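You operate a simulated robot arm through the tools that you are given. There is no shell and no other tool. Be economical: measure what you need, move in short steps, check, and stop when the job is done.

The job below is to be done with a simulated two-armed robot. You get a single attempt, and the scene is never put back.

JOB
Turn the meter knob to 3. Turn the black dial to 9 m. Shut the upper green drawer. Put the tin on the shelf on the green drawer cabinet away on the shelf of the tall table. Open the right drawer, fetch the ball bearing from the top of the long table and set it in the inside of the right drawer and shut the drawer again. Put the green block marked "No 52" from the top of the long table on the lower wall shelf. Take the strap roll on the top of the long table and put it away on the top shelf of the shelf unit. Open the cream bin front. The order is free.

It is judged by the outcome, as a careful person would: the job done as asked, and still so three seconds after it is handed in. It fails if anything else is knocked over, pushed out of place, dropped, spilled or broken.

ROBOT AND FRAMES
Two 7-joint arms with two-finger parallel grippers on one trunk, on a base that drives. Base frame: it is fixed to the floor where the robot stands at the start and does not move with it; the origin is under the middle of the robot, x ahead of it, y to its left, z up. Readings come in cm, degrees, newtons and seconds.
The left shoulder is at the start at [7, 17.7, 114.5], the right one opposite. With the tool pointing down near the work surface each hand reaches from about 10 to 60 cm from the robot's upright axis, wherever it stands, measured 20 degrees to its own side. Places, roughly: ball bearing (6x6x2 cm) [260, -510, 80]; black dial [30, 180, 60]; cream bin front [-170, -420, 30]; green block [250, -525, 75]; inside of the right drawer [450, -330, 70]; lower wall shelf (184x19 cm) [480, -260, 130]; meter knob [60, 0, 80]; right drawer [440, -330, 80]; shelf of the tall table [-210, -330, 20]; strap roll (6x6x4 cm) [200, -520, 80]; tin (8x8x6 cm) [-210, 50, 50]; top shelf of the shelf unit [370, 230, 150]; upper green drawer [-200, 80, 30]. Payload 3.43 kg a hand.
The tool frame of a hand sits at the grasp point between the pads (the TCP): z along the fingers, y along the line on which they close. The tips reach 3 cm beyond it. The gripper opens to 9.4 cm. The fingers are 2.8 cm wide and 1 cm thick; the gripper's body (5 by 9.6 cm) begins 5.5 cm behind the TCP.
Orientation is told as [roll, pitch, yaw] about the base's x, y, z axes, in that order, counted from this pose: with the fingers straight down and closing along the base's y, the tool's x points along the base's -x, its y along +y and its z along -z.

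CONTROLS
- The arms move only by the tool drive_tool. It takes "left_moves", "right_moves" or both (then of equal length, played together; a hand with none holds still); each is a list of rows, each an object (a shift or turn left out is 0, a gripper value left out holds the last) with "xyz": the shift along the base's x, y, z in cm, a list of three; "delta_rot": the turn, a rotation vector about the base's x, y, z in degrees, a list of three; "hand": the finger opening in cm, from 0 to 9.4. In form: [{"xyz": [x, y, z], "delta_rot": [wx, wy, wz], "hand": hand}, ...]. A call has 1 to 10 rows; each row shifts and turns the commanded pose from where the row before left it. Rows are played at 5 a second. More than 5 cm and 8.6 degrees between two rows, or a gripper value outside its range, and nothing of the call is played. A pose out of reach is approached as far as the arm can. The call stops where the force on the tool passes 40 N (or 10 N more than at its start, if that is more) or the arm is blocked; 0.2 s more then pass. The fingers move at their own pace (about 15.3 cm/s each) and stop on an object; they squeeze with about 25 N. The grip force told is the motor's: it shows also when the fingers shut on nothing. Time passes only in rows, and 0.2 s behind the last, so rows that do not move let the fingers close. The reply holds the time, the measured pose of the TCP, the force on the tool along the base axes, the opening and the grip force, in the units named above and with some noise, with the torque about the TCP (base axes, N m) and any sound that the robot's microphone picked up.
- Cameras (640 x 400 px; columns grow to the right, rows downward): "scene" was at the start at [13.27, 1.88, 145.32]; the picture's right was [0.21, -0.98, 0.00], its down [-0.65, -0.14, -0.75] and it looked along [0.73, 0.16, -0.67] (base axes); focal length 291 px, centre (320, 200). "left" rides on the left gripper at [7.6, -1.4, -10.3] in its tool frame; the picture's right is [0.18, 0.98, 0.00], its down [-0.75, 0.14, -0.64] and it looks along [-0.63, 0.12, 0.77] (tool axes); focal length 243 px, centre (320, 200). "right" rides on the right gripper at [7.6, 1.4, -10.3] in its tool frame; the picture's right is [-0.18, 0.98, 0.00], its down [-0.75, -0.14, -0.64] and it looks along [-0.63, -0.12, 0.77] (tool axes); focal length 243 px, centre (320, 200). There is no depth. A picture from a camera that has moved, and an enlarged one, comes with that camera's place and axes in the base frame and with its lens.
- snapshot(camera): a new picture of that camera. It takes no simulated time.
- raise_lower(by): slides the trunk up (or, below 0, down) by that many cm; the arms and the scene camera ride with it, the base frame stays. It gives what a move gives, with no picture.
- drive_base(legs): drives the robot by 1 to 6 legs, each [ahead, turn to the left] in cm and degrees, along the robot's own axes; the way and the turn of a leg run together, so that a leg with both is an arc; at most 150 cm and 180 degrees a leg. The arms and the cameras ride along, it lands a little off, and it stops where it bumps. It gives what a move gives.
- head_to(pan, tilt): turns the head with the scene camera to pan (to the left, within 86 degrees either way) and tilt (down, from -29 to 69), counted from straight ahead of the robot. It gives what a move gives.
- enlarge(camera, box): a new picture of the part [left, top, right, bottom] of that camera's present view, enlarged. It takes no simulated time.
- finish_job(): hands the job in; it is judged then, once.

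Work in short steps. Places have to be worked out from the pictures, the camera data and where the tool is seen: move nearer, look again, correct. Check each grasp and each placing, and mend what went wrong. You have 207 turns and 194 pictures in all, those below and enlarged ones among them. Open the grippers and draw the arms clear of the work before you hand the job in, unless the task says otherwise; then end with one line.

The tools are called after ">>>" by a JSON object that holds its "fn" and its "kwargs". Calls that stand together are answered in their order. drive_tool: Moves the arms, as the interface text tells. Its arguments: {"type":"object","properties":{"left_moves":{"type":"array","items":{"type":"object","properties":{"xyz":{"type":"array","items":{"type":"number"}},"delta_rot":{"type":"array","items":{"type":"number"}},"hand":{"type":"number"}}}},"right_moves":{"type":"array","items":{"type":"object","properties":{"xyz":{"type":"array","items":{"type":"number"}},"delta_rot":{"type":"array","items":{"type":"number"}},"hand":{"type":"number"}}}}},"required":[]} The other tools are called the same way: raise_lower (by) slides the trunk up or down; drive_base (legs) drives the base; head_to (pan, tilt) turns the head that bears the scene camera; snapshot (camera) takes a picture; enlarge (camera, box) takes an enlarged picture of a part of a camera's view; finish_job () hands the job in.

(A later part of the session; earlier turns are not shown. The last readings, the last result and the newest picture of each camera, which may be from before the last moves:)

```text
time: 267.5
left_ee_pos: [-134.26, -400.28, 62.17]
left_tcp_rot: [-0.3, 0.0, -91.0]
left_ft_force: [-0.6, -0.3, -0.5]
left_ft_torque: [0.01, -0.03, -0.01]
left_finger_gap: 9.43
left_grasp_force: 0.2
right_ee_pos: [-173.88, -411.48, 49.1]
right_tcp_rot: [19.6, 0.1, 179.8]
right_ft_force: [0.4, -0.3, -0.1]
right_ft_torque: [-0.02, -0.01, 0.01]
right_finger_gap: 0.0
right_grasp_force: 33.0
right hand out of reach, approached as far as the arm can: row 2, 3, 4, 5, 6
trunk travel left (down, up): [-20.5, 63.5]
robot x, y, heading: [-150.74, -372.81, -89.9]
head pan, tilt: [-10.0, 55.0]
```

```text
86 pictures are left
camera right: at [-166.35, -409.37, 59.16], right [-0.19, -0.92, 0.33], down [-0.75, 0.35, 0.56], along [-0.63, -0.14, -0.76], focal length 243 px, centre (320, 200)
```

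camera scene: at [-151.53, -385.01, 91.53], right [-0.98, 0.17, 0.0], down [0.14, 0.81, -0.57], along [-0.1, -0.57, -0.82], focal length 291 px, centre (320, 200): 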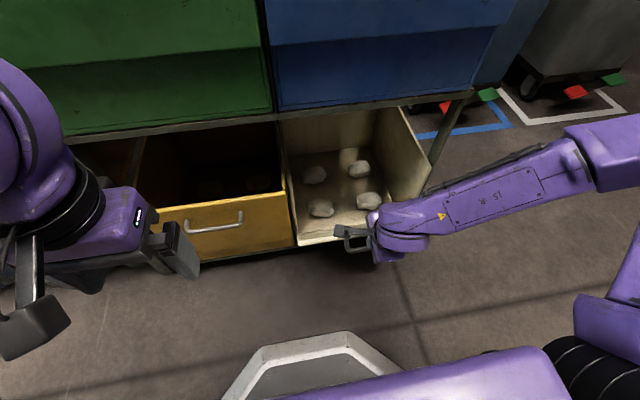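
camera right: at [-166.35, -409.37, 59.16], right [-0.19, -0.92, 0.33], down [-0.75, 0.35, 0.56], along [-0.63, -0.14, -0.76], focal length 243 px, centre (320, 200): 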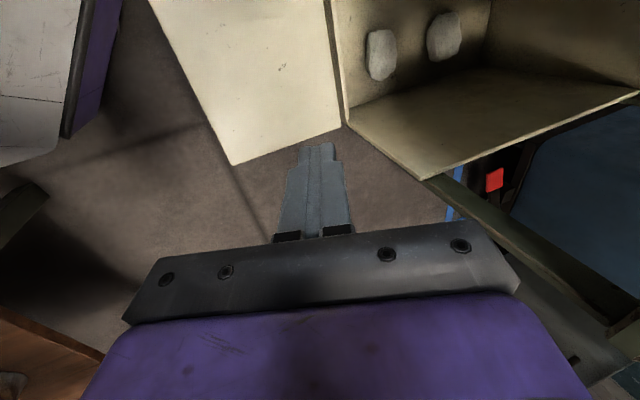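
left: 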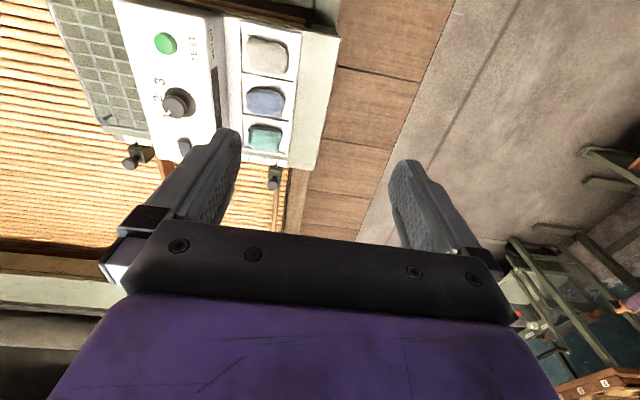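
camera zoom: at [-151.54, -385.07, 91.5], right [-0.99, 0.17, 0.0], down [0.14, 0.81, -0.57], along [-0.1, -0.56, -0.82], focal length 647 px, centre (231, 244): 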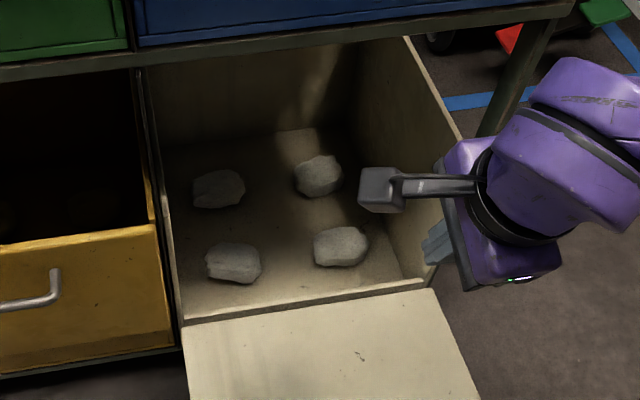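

The cream front is now fully open with its contents undisturbed. I raise the trunk, bring the right hand back to a neutral pose, back off and turn toward the long table.

>>> {"fn": "raise_lower", "kwargs": {"by": 40}}

>>> {"fn": "drive_tool", "kwargs": {"right_moves": [{"delta_rot": [6.6, 0, 0]}, {"delta_rot": [6.6, 0, 0], "xyz": [2, 1, 0]}, {"delta_rot": [6.5, 0, 0], "xyz": [2, 1, 0]}, {"delta_rot": [0, 0, 8.5], "hand": 9.4}, {"delta_rot": [0, 0, 8.5]}, {"delta_rot": [0, 0, 8.5]}, {"delta_rot": [0, 0, 8.5]}, {"delta_rot": [0, 0, 8.5]}, {"delta_rot": [0, 0, 8.5]}, {"delta_rot": [0, 0, 8.5]}]}}

>>> {"fn": "drive_tool", "kwargs": {"right_moves": [{"delta_rot": [0, 0, 8.5]}, {"delta_rot": [0, 0, 8.5]}, {"delta_rot": [0, 0, 8.5]}, {"delta_rot": [0, 0, 5]}, {"xyz": [0, 0, 0]}]}}

>>> {"fn": "drive_base", "kwargs": {"legs": [[-8, 0], [0, 90]]}}

>>> {"fn": "head_to", "kwargs": {"pan": -20, "tilt": 15}}

>>> {"fn": "snapshot", "kwargs": {"camera": "scene"}}

```text
time: 271.3
left_ee_pos: [-134.22, -400.17, 102.14]
left_tcp_rot: [-0.3, 0.0, -91.0]
left_ft_force: [-0.5, 0.1, 0.2]
left_ft_torque: [-0.06, -0.01, 0.01]
left_finger_gap: 9.41
left_grasp_force: 0.0
right_ee_pos: [-173.85, -411.43, 89.15]
right_tcp_rot: [19.6, 0.1, 179.7]
right_ft_force: [-0.4, -0.1, 0.6]
right_ft_torque: [0.01, -0.01, -0.02]
right_finger_gap: 0.03
right_grasp_force: 32.7
trunk travel left (down, up): [-60.5, 23.5]
robot x, y, heading: [-150.31, -372.96, -90.0]
head pan, tilt: [-10.0, 55.0]
```

```text
time: 273.5
left_ee_pos: [-134.25, -400.36, 102.03]
left_tcp_rot: [-0.4, 0.0, -90.9]
left_ft_force: [-0.5, -0.5, -0.6]
left_ft_torque: [0.0, -0.01, 0.02]
left_finger_gap: 9.39
left_grasp_force: 0.1
right_ee_pos: [-169.89, -409.37, 88.99]
right_tcp_rot: [0.0, 0.0, -120.8]
right_ft_force: [-0.5, -0.7, -0.3]
right_ft_torque: [0.01, 0.0, 0.01]
right_finger_gap: 9.41
right_grasp_force: 0.0
trunk travel left (down, up): [-60.5, 23.5]
robot x, y, heading: [-150.38, -372.96, -89.8]
head pan, tilt: [-10.0, 55.0]
```

```text
time: 274.7
left_ee_pos: [-134.32, -400.16, 102.13]
left_tcp_rot: [-0.4, 0.1, -91.0]
left_ft_force: [-0.1, 0.1, -0.2]
left_ft_torque: [-0.01, -0.02, -0.01]
left_finger_gap: 9.39
left_grasp_force: 0.1
right_ee_pos: [-169.87, -409.41, 89.1]
right_tcp_rot: [0.0, 0.0, -90.2]
right_ft_force: [-0.8, 0.2, -0.1]
right_ft_torque: [0.01, 0.0, -0.02]
right_finger_gap: 9.43
right_grasp_force: 0.1
trunk travel left (down, up): [-60.5, 23.5]
robot x, y, heading: [-150.13, -372.79, -89.8]
head pan, tilt: [-10.0, 55.0]
```

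```text
time: 279.6
left_ee_pos: [-123.16, -348.75, 102.12]
left_tcp_rot: [-0.4, -0.1, -0.7]
left_ft_force: [0.2, 0.2, 0.0]
left_ft_torque: [-0.01, 0.0, -0.01]
left_finger_gap: 9.41
left_grasp_force: 0.1
right_ee_pos: [-113.82, -384.37, 89.04]
right_tcp_rot: [-0.1, 0.0, -0.1]
right_ft_force: [0.5, 0.2, 0.0]
right_ft_torque: [-0.03, 0.03, -0.03]
right_finger_gap: 9.41
right_grasp_force: 0.2
trunk travel left (down, up): [-60.5, 23.5]
robot x, y, heading: [-150.33, -364.77, -0.0]
head pan, tilt: [-10.0, 55.0]
```

```text
time: 280.7
left_ee_pos: [-123.29, -348.87, 102.19]
left_tcp_rot: [-0.4, 0.0, -0.7]
left_ft_force: [0.3, 0.0, -0.3]
left_ft_torque: [-0.01, 0.0, -0.02]
left_finger_gap: 9.39
left_grasp_force: 0.1
right_ee_pos: [-113.86, -384.36, 88.99]
right_tcp_rot: [0.0, 0.0, -0.1]
right_ft_force: [-0.2, 0.3, 0.4]
right_ft_torque: [-0.02, 0.02, -0.01]
right_finger_gap: 9.41
right_grasp_force: 0.0
trunk travel left (down, up): [-60.5, 23.5]
robot x, y, heading: [-150.07, -365.39, 0.1]
head pan, tilt: [-20.0, 15.0]
```

```text
85 pictures are left
camera scene: at [-136.5, -368.01, 137.52], right [-0.34, -0.94, 0.0], down [-0.24, 0.09, -0.97], along [0.91, -0.33, -0.26], focal length 291 px, centre (320, 200)
```

scene: 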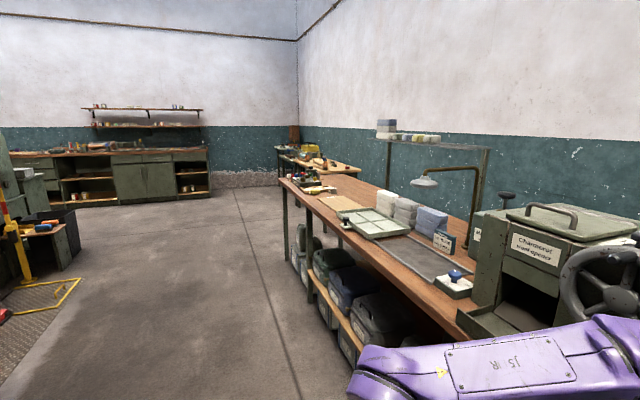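

The long table with the yellow items is further along the right wall. I steer away from the bench a bit and drive along +x.

>>> {"fn": "drive_base", "kwargs": {"legs": [[0, 12], [150, 0], [0, -12], [150, 0], [40, 0]]}}

>>> {"fn": "head_to", "kwargs": {"pan": -30, "tilt": 25}}

>>> {"fn": "snapshot", "kwargs": {"camera": "scene"}}

```text
time: 298.8
left_ee_pos: [214.12, -316.64, 102.02]
left_tcp_rot: [-0.3, 0.0, -1.2]
left_ft_force: [0.6, 0.0, -0.7]
left_ft_torque: [-0.03, 0.03, -0.01]
left_finger_gap: 9.4
left_grasp_force: 0.0
right_ee_pos: [223.18, -352.31, 89.09]
right_tcp_rot: [-0.1, 0.0, -0.6]
right_ft_force: [0.4, -0.5, 0.2]
right_ft_torque: [-0.01, -0.03, 0.03]
right_finger_gap: 9.4
right_grasp_force: 0.1
trunk travel left (down, up): [-60.5, 23.5]
robot x, y, heading: [186.84, -332.4, 0.1]
head pan, tilt: [-20.0, 15.0]
```

```text
time: 299.5
left_ee_pos: [214.1, -316.59, 102.15]
left_tcp_rot: [-0.3, 0.0, -1.2]
left_ft_force: [0.0, -0.5, 0.3]
left_ft_torque: [0.01, -0.01, -0.01]
left_finger_gap: 9.41
left_grasp_force: 0.0
right_ee_pos: [223.19, -352.26, 89.09]
right_tcp_rot: [0.0, 0.0, -0.5]
right_ft_force: [-0.6, -0.3, 0.2]
right_ft_torque: [0.0, 0.03, 0.02]
right_finger_gap: 9.39
right_grasp_force: 0.0
trunk travel left (down, up): [-60.5, 23.5]
robot x, y, heading: [186.5, -332.27, -0.1]
head pan, tilt: [-30.0, 25.0]
```

```text
84 pictures are left
camera scene: at [199.91, -337.13, 135.91], right [-0.5, -0.87, 0.0], down [-0.37, 0.21, -0.91], along [0.78, -0.45, -0.42], focal length 291 px, centre (320, 200)
```

scene: 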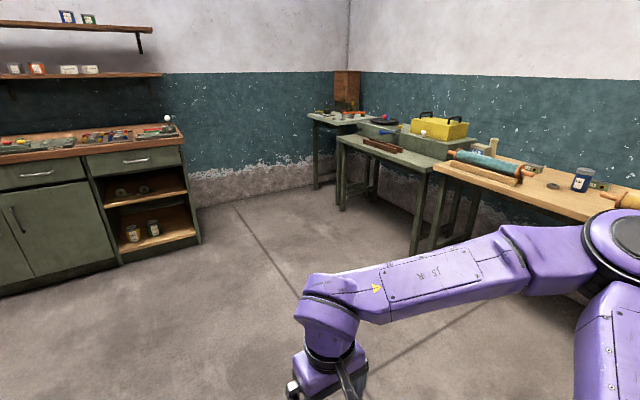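

>>> {"fn": "drive_base", "kwargs": {"legs": [[45, 0], [0, -90], [55, 0]]}}

>>> {"fn": "head_to", "kwargs": {"pan": 0, "tilt": 35}}

>>> {"fn": "snapshot", "kwargs": {"camera": "scene"}}

```text
time: 308.8
left_ee_pos: [247.52, -414.85, 102.11]
left_tcp_rot: [-0.2, 0.1, -91.1]
left_ft_force: [0.1, -0.3, 1.1]
left_ft_torque: [0.04, -0.01, 0.03]
left_finger_gap: 9.4
left_grasp_force: 0.0
right_ee_pos: [211.95, -424.02, 89.03]
right_tcp_rot: [0.0, 0.0, -90.5]
right_ft_force: [0.1, -0.3, 0.2]
right_ft_torque: [0.01, -0.01, 0.01]
right_finger_gap: 9.39
right_grasp_force: 0.0
trunk travel left (down, up): [-60.5, 23.5]
robot x, y, heading: [231.76, -387.52, -90.1]
head pan, tilt: [-30.0, 25.0]
```

```text
time: 309.8
left_ee_pos: [247.62, -414.93, 102.18]
left_tcp_rot: [-0.3, 0.1, -91.0]
left_ft_force: [-0.3, 0.4, -0.4]
left_ft_torque: [-0.02, 0.03, 0.01]
left_finger_gap: 9.41
left_grasp_force: 0.1
right_ee_pos: [211.92, -424.16, 89.18]
right_tcp_rot: [0.0, 0.0, -90.5]
right_ft_force: [0.1, 0.6, 0.2]
right_ft_torque: [0.0, 0.01, 0.0]
right_finger_gap: 9.4
right_grasp_force: 0.0
trunk travel left (down, up): [-60.5, 23.5]
robot x, y, heading: [231.56, -387.81, -90.1]
head pan, tilt: [0.0, 35.0]
```

```text
83 pictures are left
camera scene: at [231.55, -401.43, 134.33], right [-1.0, 0.0, 0.0], down [0.0, 0.57, -0.82], along [0.0, -0.82, -0.57], focal length 291 px, centre (320, 200)
```

scene: 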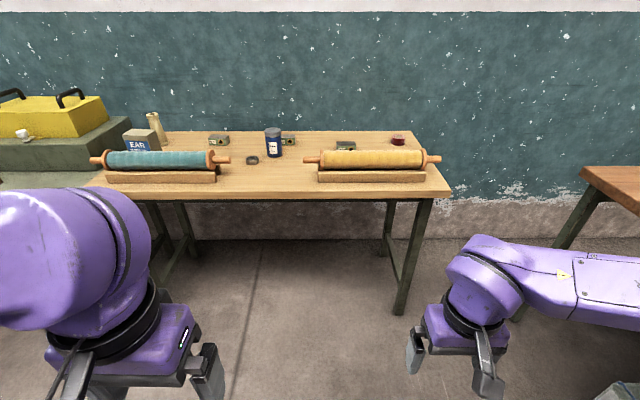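

>>> {"fn": "enlarge", "kwargs": {"camera": "scene", "box": [90, 100, 270, 210]}}

>>> {"fn": "enlarge", "kwargs": {"camera": "scene", "box": [260, 100, 460, 210]}}

```text
3.56 times, centred on (180, 155) of scene
camera zoom: at [231.55, -401.43, 134.33], right [-1.0, 0.0, 0.0], down [0.0, 0.57, -0.82], along [0.0, -0.82, -0.57], focal length 1036 px, centre (818, 360)
```

zoom: 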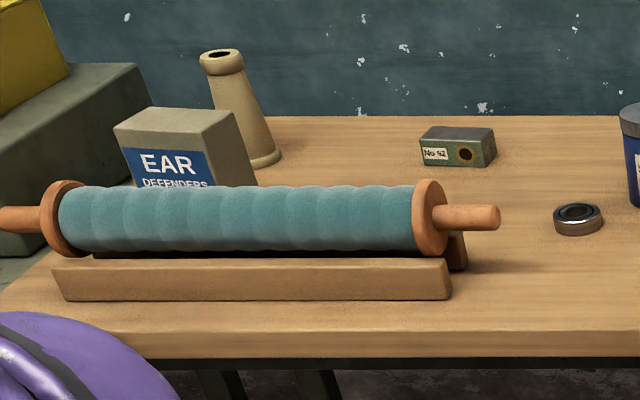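

```text
3.20 times, centred on (360, 155) of scene
camera zoom: at [231.55, -401.43, 134.33], right [-1.0, 0.0, 0.0], down [0.0, 0.57, -0.82], along [0.0, -0.82, -0.57], focal length 932 px, centre (192, 344)
```

zoom: 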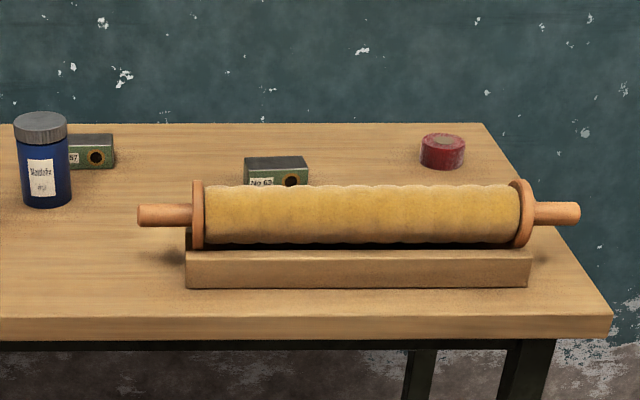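

>>> {"fn": "enlarge", "kwargs": {"camera": "scene", "box": [200, 128, 240, 153]}}

>>> {"fn": "enlarge", "kwargs": {"camera": "scene", "box": [265, 128, 305, 160]}}

>>> {"fn": "enlarge", "kwargs": {"camera": "scene", "box": [325, 135, 365, 165]}}

```text
16.00 times, centred on (220, 140) of scene
camera zoom: at [231.55, -401.43, 134.33], right [-1.0, 0.0, 0.0], down [0.0, 0.57, -0.82], along [0.0, -0.82, -0.57], focal length 4660 px, centre (1920, 1152)
```

zoom: 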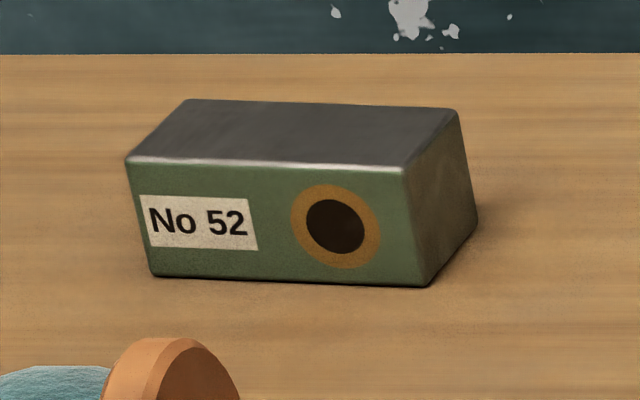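

```text
12.50 times, centred on (285, 144) of scene
camera zoom: at [231.55, -401.43, 134.33], right [-1.0, 0.0, 0.0], down [0.0, 0.57, -0.82], along [0.0, -0.82, -0.57], focal length 3641 px, centre (758, 900)
```

zoom: 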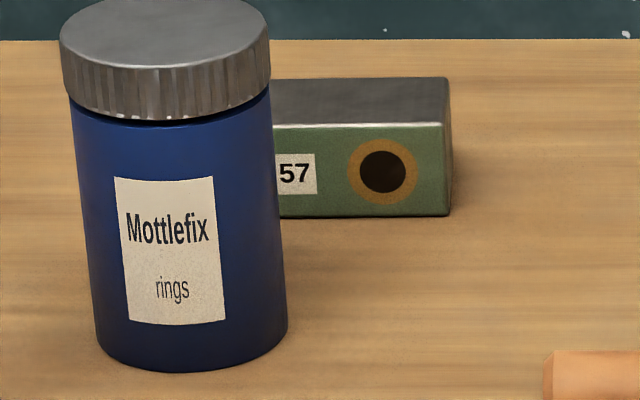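

```text
13.33 times, centred on (345, 150) of scene
camera zoom: at [231.55, -401.43, 134.33], right [-1.0, 0.0, 0.0], down [0.0, 0.57, -0.82], along [0.0, -0.82, -0.57], focal length 3884 px, centre (-13, 867)
```

zoom: 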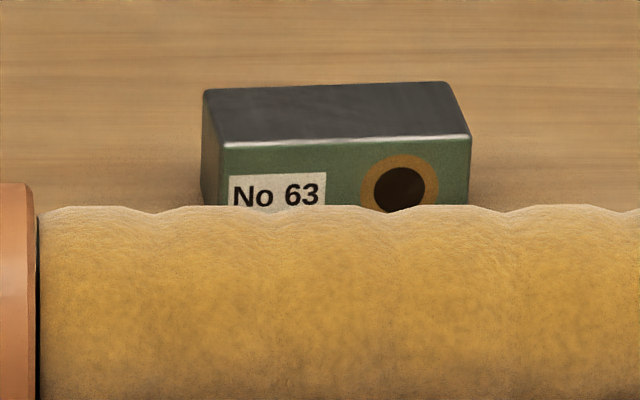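

The left one is "No 52"; the bearing lies right of it, the red strap roll further right. I raise the trunk and approach so the left arm faces the block.

>>> {"fn": "raise_lower", "kwargs": {"by": 15}}

>>> {"fn": "drive_base", "kwargs": {"legs": [[0, 30], [60, 0], [0, -30]]}}

>>> {"fn": "head_to", "kwargs": {"pan": 0, "tilt": 45}}

>>> {"fn": "snapshot", "kwargs": {"camera": "scene"}}

>>> {"fn": "snapshot", "kwargs": {"camera": "left"}}

```text
time: 311.5
left_ee_pos: [247.45, -414.91, 117.05]
left_tcp_rot: [-0.3, 0.0, -91.1]
left_ft_force: [-0.4, -0.1, 0.4]
left_ft_torque: [0.02, 0.04, -0.04]
left_finger_gap: 9.41
left_grasp_force: 0.1
right_ee_pos: [211.93, -424.07, 104.09]
right_tcp_rot: [0.0, -0.1, -90.5]
right_ft_force: [-0.7, 1.2, 0.1]
right_ft_torque: [-0.03, 0.03, 0.01]
right_finger_gap: 9.4
right_grasp_force: 0.0
trunk travel left (down, up): [-75.5, 8.5]
robot x, y, heading: [231.62, -387.97, -90.2]
head pan, tilt: [0.0, 35.0]
```

```text
time: 317.8
left_ee_pos: [277.31, -466.81, 117.12]
left_tcp_rot: [-0.3, 0.0, -91.2]
left_ft_force: [0.3, 0.3, -0.3]
left_ft_torque: [-0.02, 0.02, 0.02]
left_finger_gap: 9.4
left_grasp_force: 0.1
right_ee_pos: [241.54, -475.78, 104.04]
right_tcp_rot: [0.0, 0.1, -90.7]
right_ft_force: [0.3, -1.1, 0.4]
right_ft_torque: [0.01, 0.02, 0.01]
right_finger_gap: 9.39
right_grasp_force: 0.1
trunk travel left (down, up): [-75.5, 8.5]
robot x, y, heading: [261.33, -439.49, -89.9]
head pan, tilt: [0.0, 35.0]
```

```text
time: 318.6
left_ee_pos: [277.19, -466.87, 117.15]
left_tcp_rot: [-0.3, 0.0, -91.4]
left_ft_force: [0.4, -0.2, 0.6]
left_ft_torque: [-0.04, 0.03, 0.02]
left_finger_gap: 9.4
left_grasp_force: 0.0
right_ee_pos: [241.47, -475.87, 104.1]
right_tcp_rot: [0.0, 0.0, -90.7]
right_ft_force: [-0.8, -0.2, 0.1]
right_ft_torque: [0.0, -0.01, 0.0]
right_finger_gap: 9.39
right_grasp_force: 0.1
trunk travel left (down, up): [-75.5, 8.5]
robot x, y, heading: [261.62, -439.49, -90.3]
head pan, tilt: [0.0, 45.0]
```

```text
77 pictures are left
camera scene: at [261.31, -452.65, 147.85], right [-1.0, 0.0, 0.0], down [0.0, 0.71, -0.71], along [0.0, -0.71, -0.71], focal length 291 px, centre (320, 200)
```

scene: 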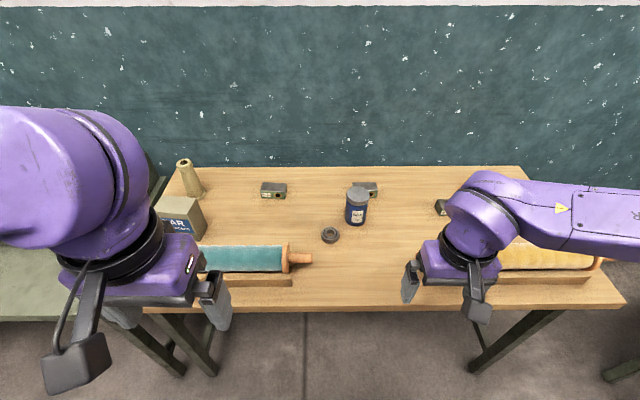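

```text
76 pictures are left
camera left: at [276.01, -459.19, 127.32], right [0.99, 0.16, -0.01], down [0.13, -0.76, 0.64], along [0.1, -0.63, -0.77], focal length 243 px, centre (320, 200)
```

left: 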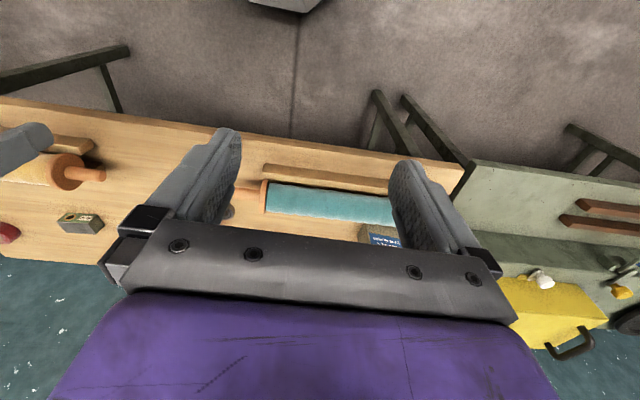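

Triangulating two views: table top z≈80.5, bearing [258, −504.7, 81.5], block centre [276.5, −522.5, 82.5], strap roll [197, −522]. I drive 20 cm closer and bring the left hand, tilted 30°, above the block.

>>> {"fn": "drive_base", "kwargs": {"legs": [[20, 0]]}}

>>> {"fn": "drive_tool", "kwargs": {"left_moves": [{"delta_rot": [-7.5, 0, 0], "xyz": [0, -4, -2]}, {"delta_rot": [-7.5, 0, 0], "xyz": [0, -4, -2]}, {"delta_rot": [-7.5, 0, 0], "xyz": [0, -4, -2]}, {"delta_rot": [-7.5, 0, 0], "xyz": [0, -4, -2]}, {"xyz": [0, -4, -2]}, {"xyz": [0, -4, -2]}, {"xyz": [0, -4, -2]}, {"xyz": [0, -4, -2]}, {"xyz": [0, -2, -2]}, {"xyz": [0, 0, 0]}]}}

>>> {"fn": "snapshot", "kwargs": {"camera": "left"}}

>>> {"fn": "snapshot", "kwargs": {"camera": "scene"}}

```text
time: 320.2
left_ee_pos: [276.99, -486.91, 117.1]
left_tcp_rot: [-0.3, 0.1, -91.4]
left_ft_force: [0.4, 0.8, -1.0]
left_ft_torque: [0.01, 0.01, 0.01]
left_finger_gap: 9.41
left_grasp_force: 0.0
right_ee_pos: [241.31, -495.9, 104.17]
right_tcp_rot: [-0.1, 0.1, -90.8]
right_ft_force: [-0.2, -0.2, -0.4]
right_ft_torque: [0.02, -0.04, -0.01]
right_finger_gap: 9.4
right_grasp_force: 0.1
trunk travel left (down, up): [-75.5, 8.5]
robot x, y, heading: [261.26, -459.74, -90.4]
head pan, tilt: [0.0, 45.0]
```

```text
time: 322.4
left_ee_pos: [277.0, -521.09, 99.15]
left_tcp_rot: [0.5, -29.9, -91.7]
left_ft_force: [-0.2, 0.5, -0.5]
left_ft_torque: [-0.03, 0.0, 0.01]
left_finger_gap: 9.4
left_grasp_force: 0.0
right_ee_pos: [241.33, -495.87, 104.15]
right_tcp_rot: [0.0, 0.0, -90.9]
right_ft_force: [-0.5, 0.5, -0.3]
right_ft_torque: [-0.02, 0.0, 0.02]
right_finger_gap: 9.41
right_grasp_force: 0.0
trunk travel left (down, up): [-75.5, 8.5]
robot x, y, heading: [261.53, -459.58, -90.5]
head pan, tilt: [0.0, 45.0]
```

```text
75 pictures are left
camera left: at [275.87, -509.26, 104.17], right [0.99, 0.13, -0.08], down [0.13, -0.33, 0.93], along [0.1, -0.93, -0.35], focal length 243 px, centre (320, 200)
```

left: 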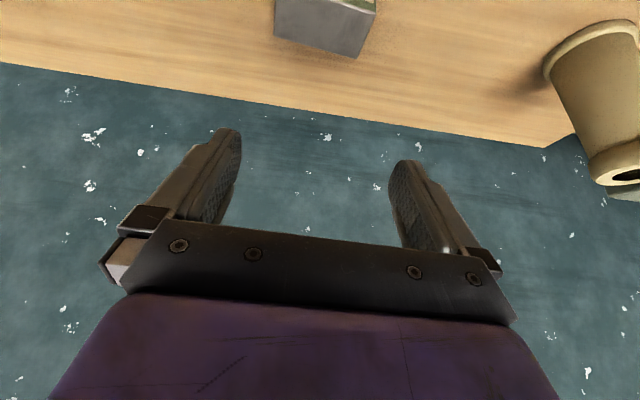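

```text
74 pictures are left
camera scene: at [261.2, -472.71, 147.86], right [-1.0, 0.01, 0.0], down [0.0, 0.71, -0.71], along [0.0, -0.71, -0.71], focal length 291 px, centre (320, 200)
```

scene: 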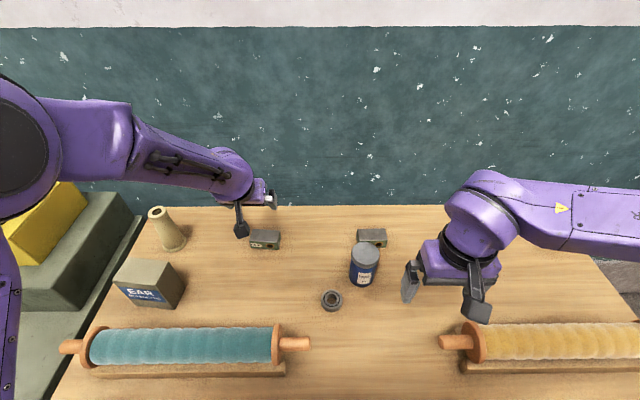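

Block centre ≈ [276.2, −522.9], top z≈84. I descend onto it with the gripper open.

>>> {"fn": "drive_tool", "kwargs": {"left_moves": [{"xyz": [-0.4, -0.5, -4]}, {"xyz": [-0.4, -0.5, -4]}, {"xyz": [0, 0, -4]}, {"xyz": [0, 0, -2.4]}, {"xyz": [0, 0, 0]}]}}

>>> {"fn": "snapshot", "kwargs": {"camera": "left"}}

>>> {"fn": "enlarge", "kwargs": {"camera": "scene", "box": [200, 150, 340, 270]}}

```text
time: 323.6
left_ee_pos: [276.26, -522.18, 84.53]
left_tcp_rot: [0.5, -30.1, -91.7]
left_ft_force: [-0.5, -0.3, 0.1]
left_ft_torque: [0.01, 0.0, 0.0]
left_finger_gap: 9.39
left_grasp_force: 0.1
right_ee_pos: [241.4, -495.96, 104.0]
right_tcp_rot: [0.0, 0.1, -90.7]
right_ft_force: [0.6, -0.4, -0.1]
right_ft_torque: [0.0, 0.0, -0.01]
right_finger_gap: 9.4
right_grasp_force: 0.1
trunk travel left (down, up): [-75.5, 8.5]
robot x, y, heading: [261.13, -459.54, -90.6]
head pan, tilt: [0.0, 45.0]
```

```text
73 pictures are left
camera left: at [275.03, -510.21, 89.62], right [0.99, 0.14, -0.08], down [0.13, -0.33, 0.93], along [0.1, -0.93, -0.35], focal length 243 px, centre (320, 200)
```

left: 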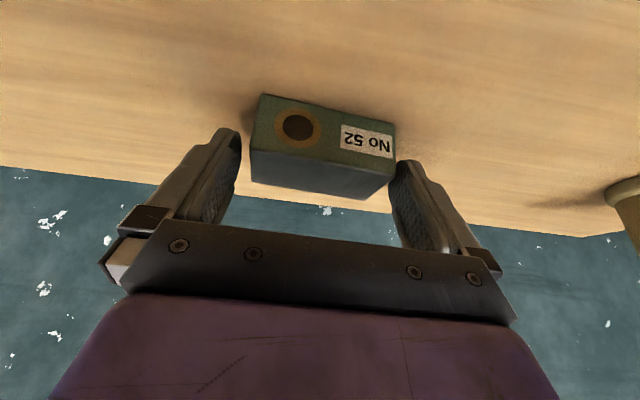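

```text
3.33 times, centred on (270, 210) of scene
camera zoom: at [261.2, -472.76, 147.85], right [-1.0, 0.01, 0.0], down [0.0, 0.71, -0.71], along [0.0, -0.71, -0.71], focal length 971 px, centre (487, 167)
```

zoom: 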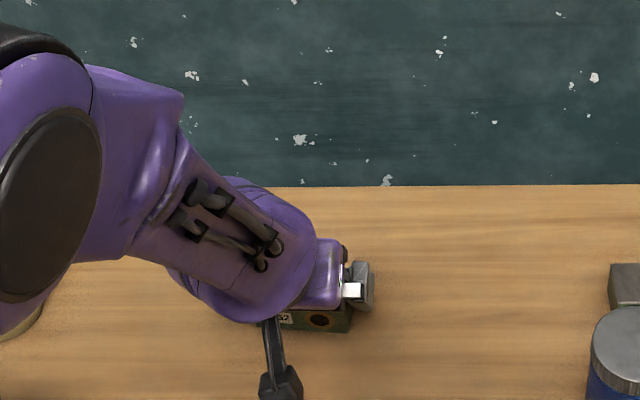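

The fingers straddle the block. I close and lift a little.

>>> {"fn": "drive_tool", "kwargs": {"left_moves": [{"hand": 0}, {"hand": 0}, {"hand": 0}, {"hand": 0}, {"xyz": [0, 0, 3]}, {"xyz": [0, 0, 0]}]}}

>>> {"fn": "snapshot", "kwargs": {"camera": "left"}}

```text
time: 325.0
left_ee_pos: [276.44, -522.0, 87.63]
left_tcp_rot: [0.5, -29.8, -91.7]
left_ft_force: [0.1, 0.1, -7.2]
left_ft_torque: [0.07, 0.0, -0.01]
left_finger_gap: 8.0
left_grasp_force: 25.1
right_ee_pos: [241.4, -496.06, 104.04]
right_tcp_rot: [0.0, 0.1, -90.7]
right_ft_force: [-0.3, 0.7, 0.4]
right_ft_torque: [-0.01, 0.02, -0.03]
right_finger_gap: 9.41
right_grasp_force: 0.1
trunk travel left (down, up): [-75.5, 8.5]
robot x, y, heading: [261.51, -459.91, -90.5]
head pan, tilt: [0.0, 45.0]
```

```text
71 pictures are left
camera left: at [275.07, -510.3, 92.57], right [0.99, 0.14, -0.08], down [0.13, -0.34, 0.93], along [0.1, -0.93, -0.35], focal length 243 px, centre (320, 200)
```

left: 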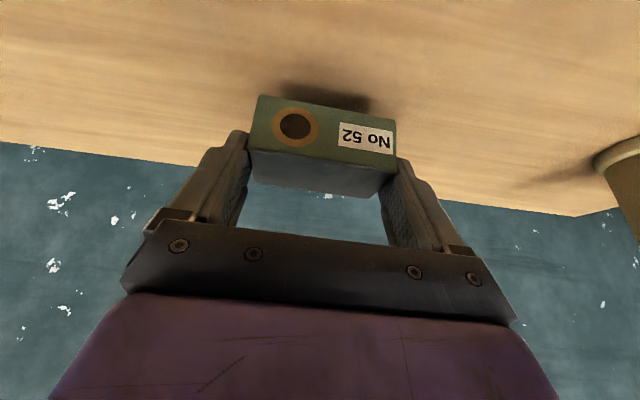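

Block held (7 N). I lift it well clear, then bring the right hand over the bearing.

>>> {"fn": "drive_tool", "kwargs": {"left_moves": [{"xyz": [0, 0, 4.5]}, {"xyz": [0, 0, 4.5]}, {"xyz": [0, 0, 4.5]}, {"xyz": [1, 3, 4]}, {"xyz": [1, 3.5, 3]}, {"xyz": [2, 4, 2]}, {"xyz": [2, 4, 0]}, {"xyz": [2, 4, 0]}, {"xyz": [0, 0, 0]}]}}

>>> {"fn": "drive_tool", "kwargs": {"right_moves": [{"xyz": [4.2, -2.1, 0]}, {"xyz": [4.2, -2.1, 0]}, {"xyz": [4.2, -2.2, -2]}, {"xyz": [4.3, -2.2, -2], "hand": 8}, {"xyz": [0, 0, -3]}, {"xyz": [0, 0, 0]}]}}

>>> {"fn": "snapshot", "kwargs": {"camera": "right"}}

>>> {"fn": "snapshot", "kwargs": {"camera": "scene"}}

```text
refused: row 4 steps farther than a row can; nothing moved
```

```text
refused: row 3 steps farther than a row can; nothing moved
```

```text
70 pictures are left
camera right: at [242.92, -488.47, 114.22], right [0.98, -0.2, 0.0], down [-0.15, -0.75, 0.64], along [-0.13, -0.63, -0.77], focal length 243 px, centre (320, 200)
```

right: 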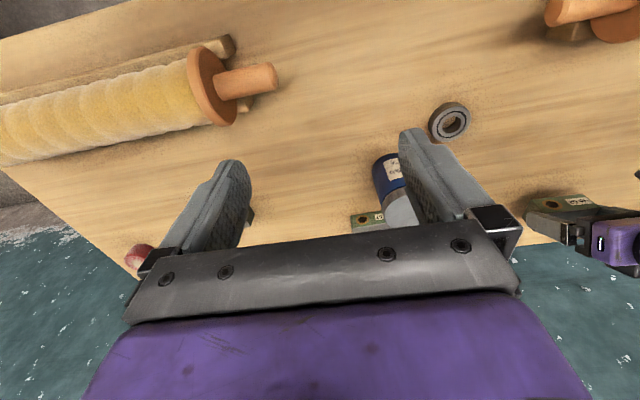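

```text
69 pictures are left
camera scene: at [261.21, -472.95, 147.82], right [-1.0, 0.01, 0.0], down [0.0, 0.71, -0.71], along [0.0, -0.71, -0.71], focal length 291 px, centre (320, 200)
```

scene: 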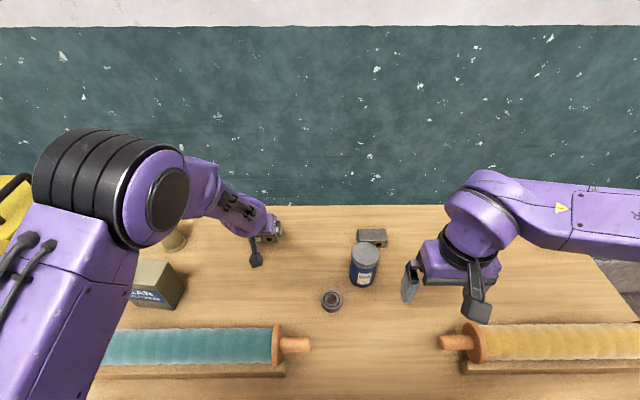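

Row lengths were over 5 cm; I redo it with shorter steps.

>>> {"fn": "drive_tool", "kwargs": {"left_moves": [{"xyz": [0, 0, 4.5]}, {"xyz": [0, 0, 4.5]}, {"xyz": [0, 0, 4.5]}, {"xyz": [1, 2, 4]}, {"xyz": [1, 3, 3]}, {"xyz": [2, 4, 2]}, {"xyz": [2, 4, 0]}, {"xyz": [2, 4, 0]}, {"xyz": [0, 0, 0]}]}}

>>> {"fn": "drive_tool", "kwargs": {"right_moves": [{"xyz": [4, -2.2, 0]}, {"xyz": [4.2, -2.2, 0]}, {"xyz": [4.2, -2.2, -1]}, {"xyz": [4.2, -2.2, -1], "hand": 8}, {"xyz": [0, 0, -4]}, {"xyz": [0, 0, -2]}, {"xyz": [0, 0, 0]}]}}

>>> {"fn": "snapshot", "kwargs": {"camera": "right"}}

>>> {"fn": "snapshot", "kwargs": {"camera": "left"}}

```text
time: 327.0
left_ee_pos: [284.04, -505.18, 110.26]
left_tcp_rot: [0.6, -30.0, -91.7]
left_ft_force: [-1.1, 0.1, -7.3]
left_ft_torque: [0.09, 0.0, 0.01]
left_finger_gap: 7.98
left_grasp_force: 24.8
right_ee_pos: [241.25, -496.02, 103.99]
right_tcp_rot: [0.1, 0.0, -90.8]
right_ft_force: [-0.6, -0.4, 0.0]
right_ft_torque: [-0.05, -0.04, -0.02]
right_finger_gap: 9.37
right_grasp_force: 0.1
trunk travel left (down, up): [-75.5, 8.5]
robot x, y, heading: [261.59, -459.55, -90.4]
head pan, tilt: [0.0, 45.0]
```

```text
time: 328.6
left_ee_pos: [284.43, -505.23, 110.12]
left_tcp_rot: [0.4, -29.9, -91.6]
left_ft_force: [0.4, -0.3, -7.2]
left_ft_torque: [0.08, 0.0, -0.01]
left_finger_gap: 7.97
left_grasp_force: 24.7
right_ee_pos: [258.21, -504.73, 95.98]
right_tcp_rot: [-0.2, 0.1, -90.8]
right_ft_force: [0.1, 0.2, -0.6]
right_ft_torque: [0.03, -0.02, -0.03]
right_finger_gap: 7.98
right_grasp_force: 0.0
trunk travel left (down, up): [-75.5, 8.5]
robot x, y, heading: [261.51, -459.53, -90.3]
head pan, tilt: [0.0, 45.0]
```

```text
68 pictures are left
camera right: at [259.74, -497.21, 106.27], right [0.98, -0.2, 0.0], down [-0.15, -0.75, 0.64], along [-0.13, -0.63, -0.77], focal length 243 px, centre (320, 200)
```

right: 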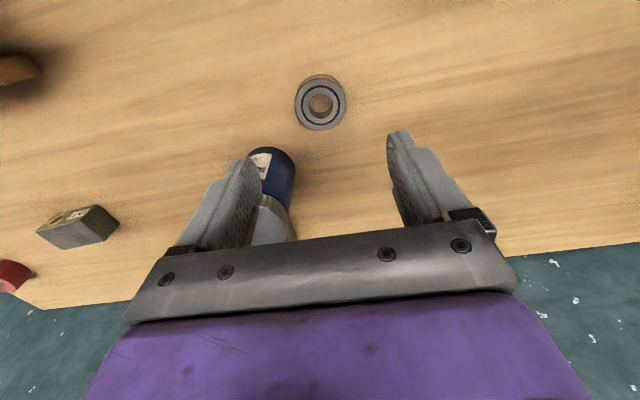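

```text
67 pictures are left
camera left: at [283.25, -493.38, 115.16], right [0.99, 0.14, -0.09], down [0.13, -0.34, 0.93], along [0.1, -0.93, -0.35], focal length 243 px, centre (320, 200)
```

left: 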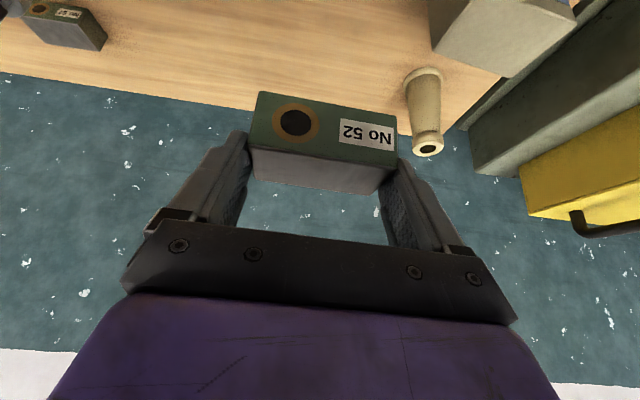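

Bearing centred below. I descend to TCP z≈84.1 (tips just above the table) and close.

>>> {"fn": "drive_tool", "kwargs": {"right_moves": [{"xyz": [0, 0.2, -4.5]}, {"xyz": [0, 0, -4.5]}, {"xyz": [0, 0, -2.3]}, {"xyz": [0, 0, -0.5]}, {"xyz": [0, 0, 0]}]}}

>>> {"fn": "snapshot", "kwargs": {"camera": "right"}}

```text
time: 329.8
left_ee_pos: [284.37, -505.18, 110.22]
left_tcp_rot: [0.5, -29.9, -91.7]
left_ft_force: [0.1, 0.4, -7.2]
left_ft_torque: [0.07, 0.01, 0.0]
left_finger_gap: 8.0
left_grasp_force: 25.2
right_ee_pos: [258.07, -504.6, 84.14]
right_tcp_rot: [0.1, 0.0, -90.9]
right_ft_force: [1.4, -0.4, -0.2]
right_ft_torque: [0.0, 0.0, 0.03]
right_finger_gap: 8.02
right_grasp_force: 0.0
trunk travel left (down, up): [-75.5, 8.5]
robot x, y, heading: [261.06, -459.58, -90.3]
head pan, tilt: [0.0, 45.0]
```

```text
66 pictures are left
camera right: at [259.6, -496.99, 94.44], right [0.98, -0.2, 0.0], down [-0.15, -0.75, 0.64], along [-0.13, -0.63, -0.77], focal length 243 px, centre (320, 200)
```

right: 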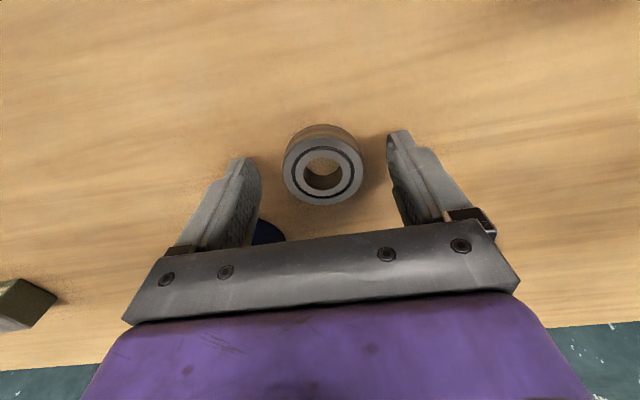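

>>> {"fn": "drive_tool", "kwargs": {"right_moves": [{"xyz": [0, 0, -0.3]}, {"hand": 0}, {"hand": 0}, {"hand": 0}, {"hand": 0}, {"xyz": [0, 0, 3]}, {"xyz": [0, 0, 4]}, {"xyz": [0, 0, 0]}]}}

>>> {"fn": "snapshot", "kwargs": {"camera": "right"}}

```text
time: 331.6
left_ee_pos: [284.24, -505.18, 110.28]
left_tcp_rot: [0.5, -29.9, -91.5]
left_ft_force: [0.1, 0.0, -7.8]
left_ft_torque: [0.07, -0.01, 0.0]
left_finger_gap: 7.97
left_grasp_force: 25.3
right_ee_pos: [258.01, -504.65, 90.85]
right_tcp_rot: [0.0, 0.1, -90.8]
right_ft_force: [1.0, -0.5, -1.3]
right_ft_torque: [0.02, -0.02, -0.01]
right_finger_gap: 5.11
right_grasp_force: 25.7
trunk travel left (down, up): [-75.5, 8.5]
robot x, y, heading: [261.13, -459.88, -90.5]
head pan, tilt: [0.0, 45.0]
```

```text
65 pictures are left
camera right: at [259.54, -497.02, 101.15], right [0.98, -0.2, 0.0], down [-0.15, -0.75, 0.64], along [-0.13, -0.63, -0.77], focal length 243 px, centre (320, 200)
```

right: 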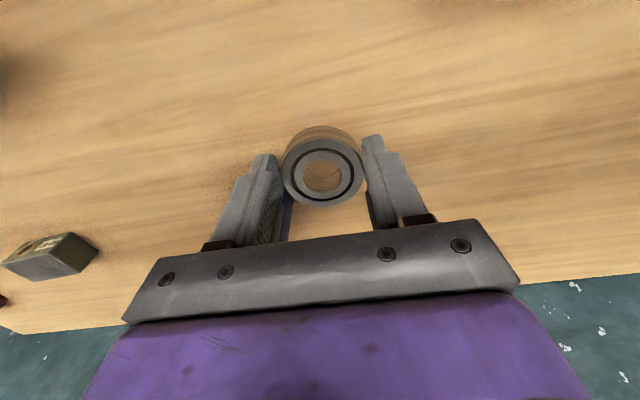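

Both held. I lift the bearing, back away from the table and turn toward the drawer counter (+x).

>>> {"fn": "drive_tool", "kwargs": {"right_moves": [{"xyz": [0, 0, 4.5]}, {"xyz": [0, 0, 4.5]}, {"xyz": [0, 2, 4]}, {"xyz": [-2, 4, 2]}, {"xyz": [-2, 4, 0]}, {"xyz": [-2, 4, 0]}, {"xyz": [0, 0, 0]}]}}

>>> {"fn": "drive_base", "kwargs": {"legs": [[-95, 0], [0, 90]]}}

>>> {"fn": "head_to", "kwargs": {"pan": 5, "tilt": 15}}

>>> {"fn": "snapshot", "kwargs": {"camera": "scene"}}

```text
time: 333.2
left_ee_pos: [284.36, -505.31, 110.19]
left_tcp_rot: [0.5, -29.9, -91.6]
left_ft_force: [-0.6, -1.6, -6.9]
left_ft_torque: [0.07, 0.02, -0.05]
left_finger_gap: 7.98
left_grasp_force: 25.0
right_ee_pos: [252.1, -490.61, 106.11]
right_tcp_rot: [0.0, 0.1, -90.9]
right_ft_force: [-0.2, -0.5, -0.9]
right_ft_torque: [0.0, 0.0, 0.03]
right_finger_gap: 5.1
right_grasp_force: 25.4
trunk travel left (down, up): [-75.5, 8.5]
robot x, y, heading: [261.49, -459.9, -90.3]
head pan, tilt: [0.0, 45.0]
```

```text
time: 342.0
left_ee_pos: [307.11, -340.19, 110.22]
left_tcp_rot: [0.5, -29.9, -1.8]
left_ft_force: [-0.1, 0.1, -7.2]
left_ft_torque: [0.01, 0.07, 0.0]
left_finger_gap: 8.0
left_grasp_force: 24.9
right_ee_pos: [292.39, -372.41, 105.93]
right_tcp_rot: [0.0, -0.1, -0.9]
right_ft_force: [0.3, -0.8, -2.7]
right_ft_torque: [-0.02, 0.03, 0.0]
right_finger_gap: 5.11
right_grasp_force: 25.2
trunk travel left (down, up): [-75.5, 8.5]
robot x, y, heading: [261.54, -363.42, -0.5]
head pan, tilt: [0.0, 45.0]
```

```text
time: 342.9
left_ee_pos: [307.1, -339.97, 110.16]
left_tcp_rot: [0.5, -29.9, -1.9]
left_ft_force: [-0.5, 0.4, -7.5]
left_ft_torque: [0.01, 0.1, -0.01]
left_finger_gap: 8.0
left_grasp_force: 25.1
right_ee_pos: [292.4, -372.55, 106.14]
right_tcp_rot: [0.0, 0.1, -1.0]
right_ft_force: [-1.0, -1.4, -1.7]
right_ft_torque: [0.03, 0.03, -0.01]
right_finger_gap: 5.1
right_grasp_force: 25.2
trunk travel left (down, up): [-75.5, 8.5]
robot x, y, heading: [261.59, -363.71, -0.8]
head pan, tilt: [5.0, 15.0]
```

```text
64 pictures are left
camera scene: at [276.05, -362.29, 152.5], right [0.08, -1.0, 0.0], down [-0.26, -0.02, -0.97], along [0.96, 0.07, -0.26], focal length 291 px, centre (320, 200)
```

scene: 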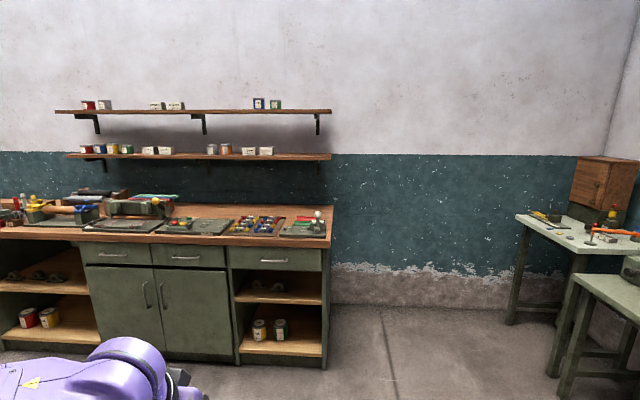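

The right drawer is the rightmost of three at about [437, −324, 71]; the lower wall shelf (z≈131, front x≈471) is free at its right end, y −322…−355. I approach to the right of the counter end and raise everything.

>>> {"fn": "drive_base", "kwargs": {"legs": [[0, -6], [132, 0], [0, 7]]}}

>>> {"fn": "raise_lower", "kwargs": {"by": 8.4}}

>>> {"fn": "drive_tool", "kwargs": {"left_moves": [{"xyz": [-2, 0, 4]}, {"xyz": [-2, 0, 4]}, {"xyz": [-2, 0, 4]}, {"xyz": [-2, 0, 4]}, {"xyz": [0, 0, 4]}, {"xyz": [0, 0, 2]}, {"xyz": [0, 0, 0]}]}}

>>> {"fn": "head_to", "kwargs": {"pan": 15, "tilt": 25}}

>>> {"fn": "snapshot", "kwargs": {"camera": "scene"}}

```text
time: 350.7
left_ee_pos: [437.58, -354.78, 110.15]
left_tcp_rot: [0.5, -29.9, -0.9]
left_ft_force: [-0.1, -0.2, -7.6]
left_ft_torque: [-0.02, 0.09, -0.01]
left_finger_gap: 7.99
left_grasp_force: 25.2
right_ee_pos: [423.35, -387.22, 105.94]
right_tcp_rot: [0.0, 0.0, -0.2]
right_ft_force: [0.8, -0.4, -1.4]
right_ft_torque: [0.02, -0.01, 0.02]
right_finger_gap: 5.11
right_grasp_force: 24.8
trunk travel left (down, up): [-75.5, 8.5]
robot x, y, heading: [392.45, -378.08, 0.3]
head pan, tilt: [5.0, 15.0]
```

```text
time: 351.9
left_ee_pos: [437.54, -354.73, 118.45]
left_tcp_rot: [0.6, -29.9, -1.1]
left_ft_force: [0.1, 0.9, -7.6]
left_ft_torque: [-0.05, 0.08, 0.0]
left_finger_gap: 8.0
left_grasp_force: 25.0
right_ee_pos: [423.68, -387.21, 114.47]
right_tcp_rot: [-0.1, 0.1, -0.2]
right_ft_force: [0.7, 0.4, -1.7]
right_ft_torque: [-0.01, -0.02, 0.01]
right_finger_gap: 5.09
right_grasp_force: 24.9
trunk travel left (down, up): [-83.9, 0.1]
robot x, y, heading: [392.27, -378.38, -0.0]
head pan, tilt: [5.0, 15.0]
```

```text
time: 353.5
left_ee_pos: [429.64, -354.46, 140.48]
left_tcp_rot: [0.4, -29.9, -1.0]
left_ft_force: [0.4, 0.4, -7.9]
left_ft_torque: [0.01, 0.08, -0.02]
left_finger_gap: 7.98
left_grasp_force: 25.0
right_ee_pos: [423.43, -387.1, 114.39]
right_tcp_rot: [0.0, 0.1, -0.2]
right_ft_force: [0.0, -1.1, -2.7]
right_ft_torque: [-0.01, 0.02, 0.02]
right_finger_gap: 5.08
right_grasp_force: 24.6
trunk travel left (down, up): [-83.9, 0.1]
robot x, y, heading: [392.51, -378.0, 0.3]
head pan, tilt: [5.0, 15.0]
```

```text
time: 354.2
left_ee_pos: [429.55, -354.6, 140.54]
left_tcp_rot: [0.4, -30.0, -1.0]
left_ft_force: [0.1, 0.7, -7.4]
left_ft_torque: [-0.02, 0.09, 0.0]
left_finger_gap: 7.97
left_grasp_force: 24.3
right_ee_pos: [423.44, -387.19, 114.43]
right_tcp_rot: [0.0, 0.0, -0.2]
right_ft_force: [0.0, 0.8, -2.3]
right_ft_torque: [-0.01, 0.0, 0.01]
right_finger_gap: 5.08
right_grasp_force: 24.9
trunk travel left (down, up): [-83.9, 0.1]
robot x, y, heading: [392.45, -378.64, 0.2]
head pan, tilt: [15.0, 25.0]
```

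```text
63 pictures are left
camera scene: at [406.52, -375.67, 159.3], right [0.26, -0.96, 0.0], down [-0.41, -0.11, -0.91], along [0.87, 0.24, -0.42], focal length 291 px, centre (320, 200)
```

scene: 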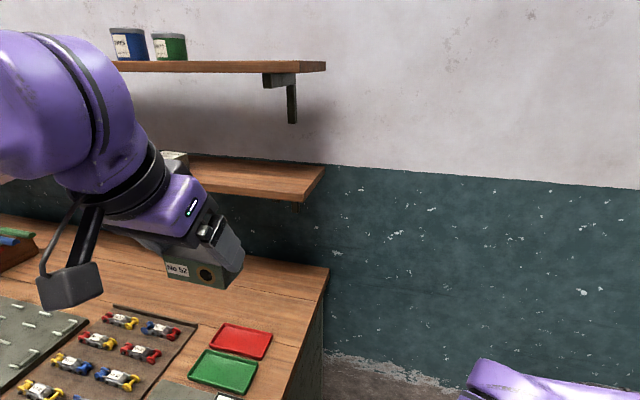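

Shelf front-right corner works out at [464, −355], top z≈131.5. I drive to about [432, −386] and turn 36° left so the left hand with the block comes just in front of the shelf end.

>>> {"fn": "drive_base", "kwargs": {"legs": [[0, -10.5], [40, 0], [0, 36]]}}

>>> {"fn": "head_to", "kwargs": {"pan": 20, "tilt": 25}}

>>> {"fn": "snapshot", "kwargs": {"camera": "scene"}}

>>> {"fn": "snapshot", "kwargs": {"camera": "left"}}

```text
time: 357.1
left_ee_pos: [461.38, -364.91, 140.55]
left_tcp_rot: [-0.1, -30.2, -9.7]
left_ft_force: [-1.2, 1.9, -7.0]
left_ft_torque: [0.01, 0.07, -0.07]
left_finger_gap: 7.98
left_grasp_force: 24.9
right_ee_pos: [450.37, -396.31, 114.54]
right_tcp_rot: [-0.7, -0.3, -8.9]
right_ft_force: [-0.6, 1.3, -1.3]
right_ft_torque: [-0.05, -0.01, -0.01]
right_finger_gap: 5.1
right_grasp_force: 24.9
trunk travel left (down, up): [-83.9, 0.1]
robot x, y, heading: [421.5, -384.81, 0.1]
head pan, tilt: [15.0, 25.0]
stopped in leg 2: the robot was blocked; the commanded pose is now the measured one
```

```text
time: 357.8
left_ee_pos: [461.89, -365.73, 140.57]
left_tcp_rot: [0.3, -30.1, -9.8]
left_ft_force: [-0.1, 0.6, -7.1]
left_ft_torque: [-0.03, 0.08, -0.03]
left_finger_gap: 7.98
left_grasp_force: 25.3
right_ee_pos: [450.68, -396.8, 114.55]
right_tcp_rot: [-0.4, -0.1, -8.9]
right_ft_force: [0.0, -0.6, -2.3]
right_ft_torque: [-0.05, -0.04, 0.01]
right_finger_gap: 5.1
right_grasp_force: 25.1
trunk travel left (down, up): [-83.9, 0.1]
robot x, y, heading: [421.49, -384.31, -0.2]
head pan, tilt: [20.0, 25.0]
```

```text
62 pictures are left
camera scene: at [435.25, -380.8, 159.29], right [0.34, -0.94, 0.0], down [-0.4, -0.15, -0.91], along [0.85, 0.31, -0.42], focal length 291 px, centre (320, 200)
```

scene: 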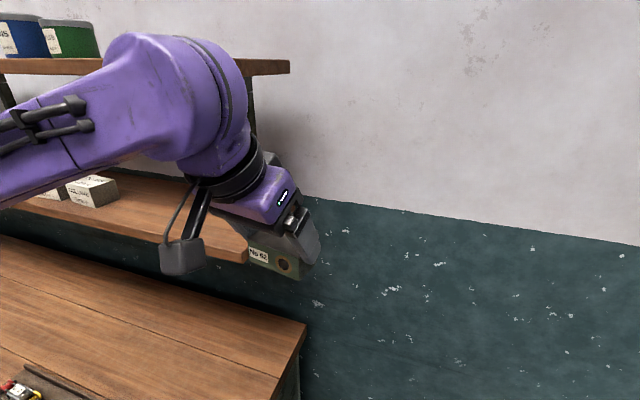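

```text
61 pictures are left
camera left: at [449.95, -364.96, 145.55], right [0.01, 1.0, -0.09], down [0.35, 0.08, 0.93], along [0.94, -0.04, -0.35], focal length 243 px, centre (320, 200)
```

left: 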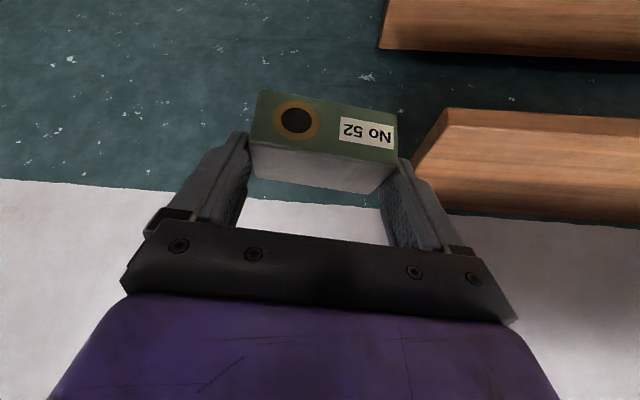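

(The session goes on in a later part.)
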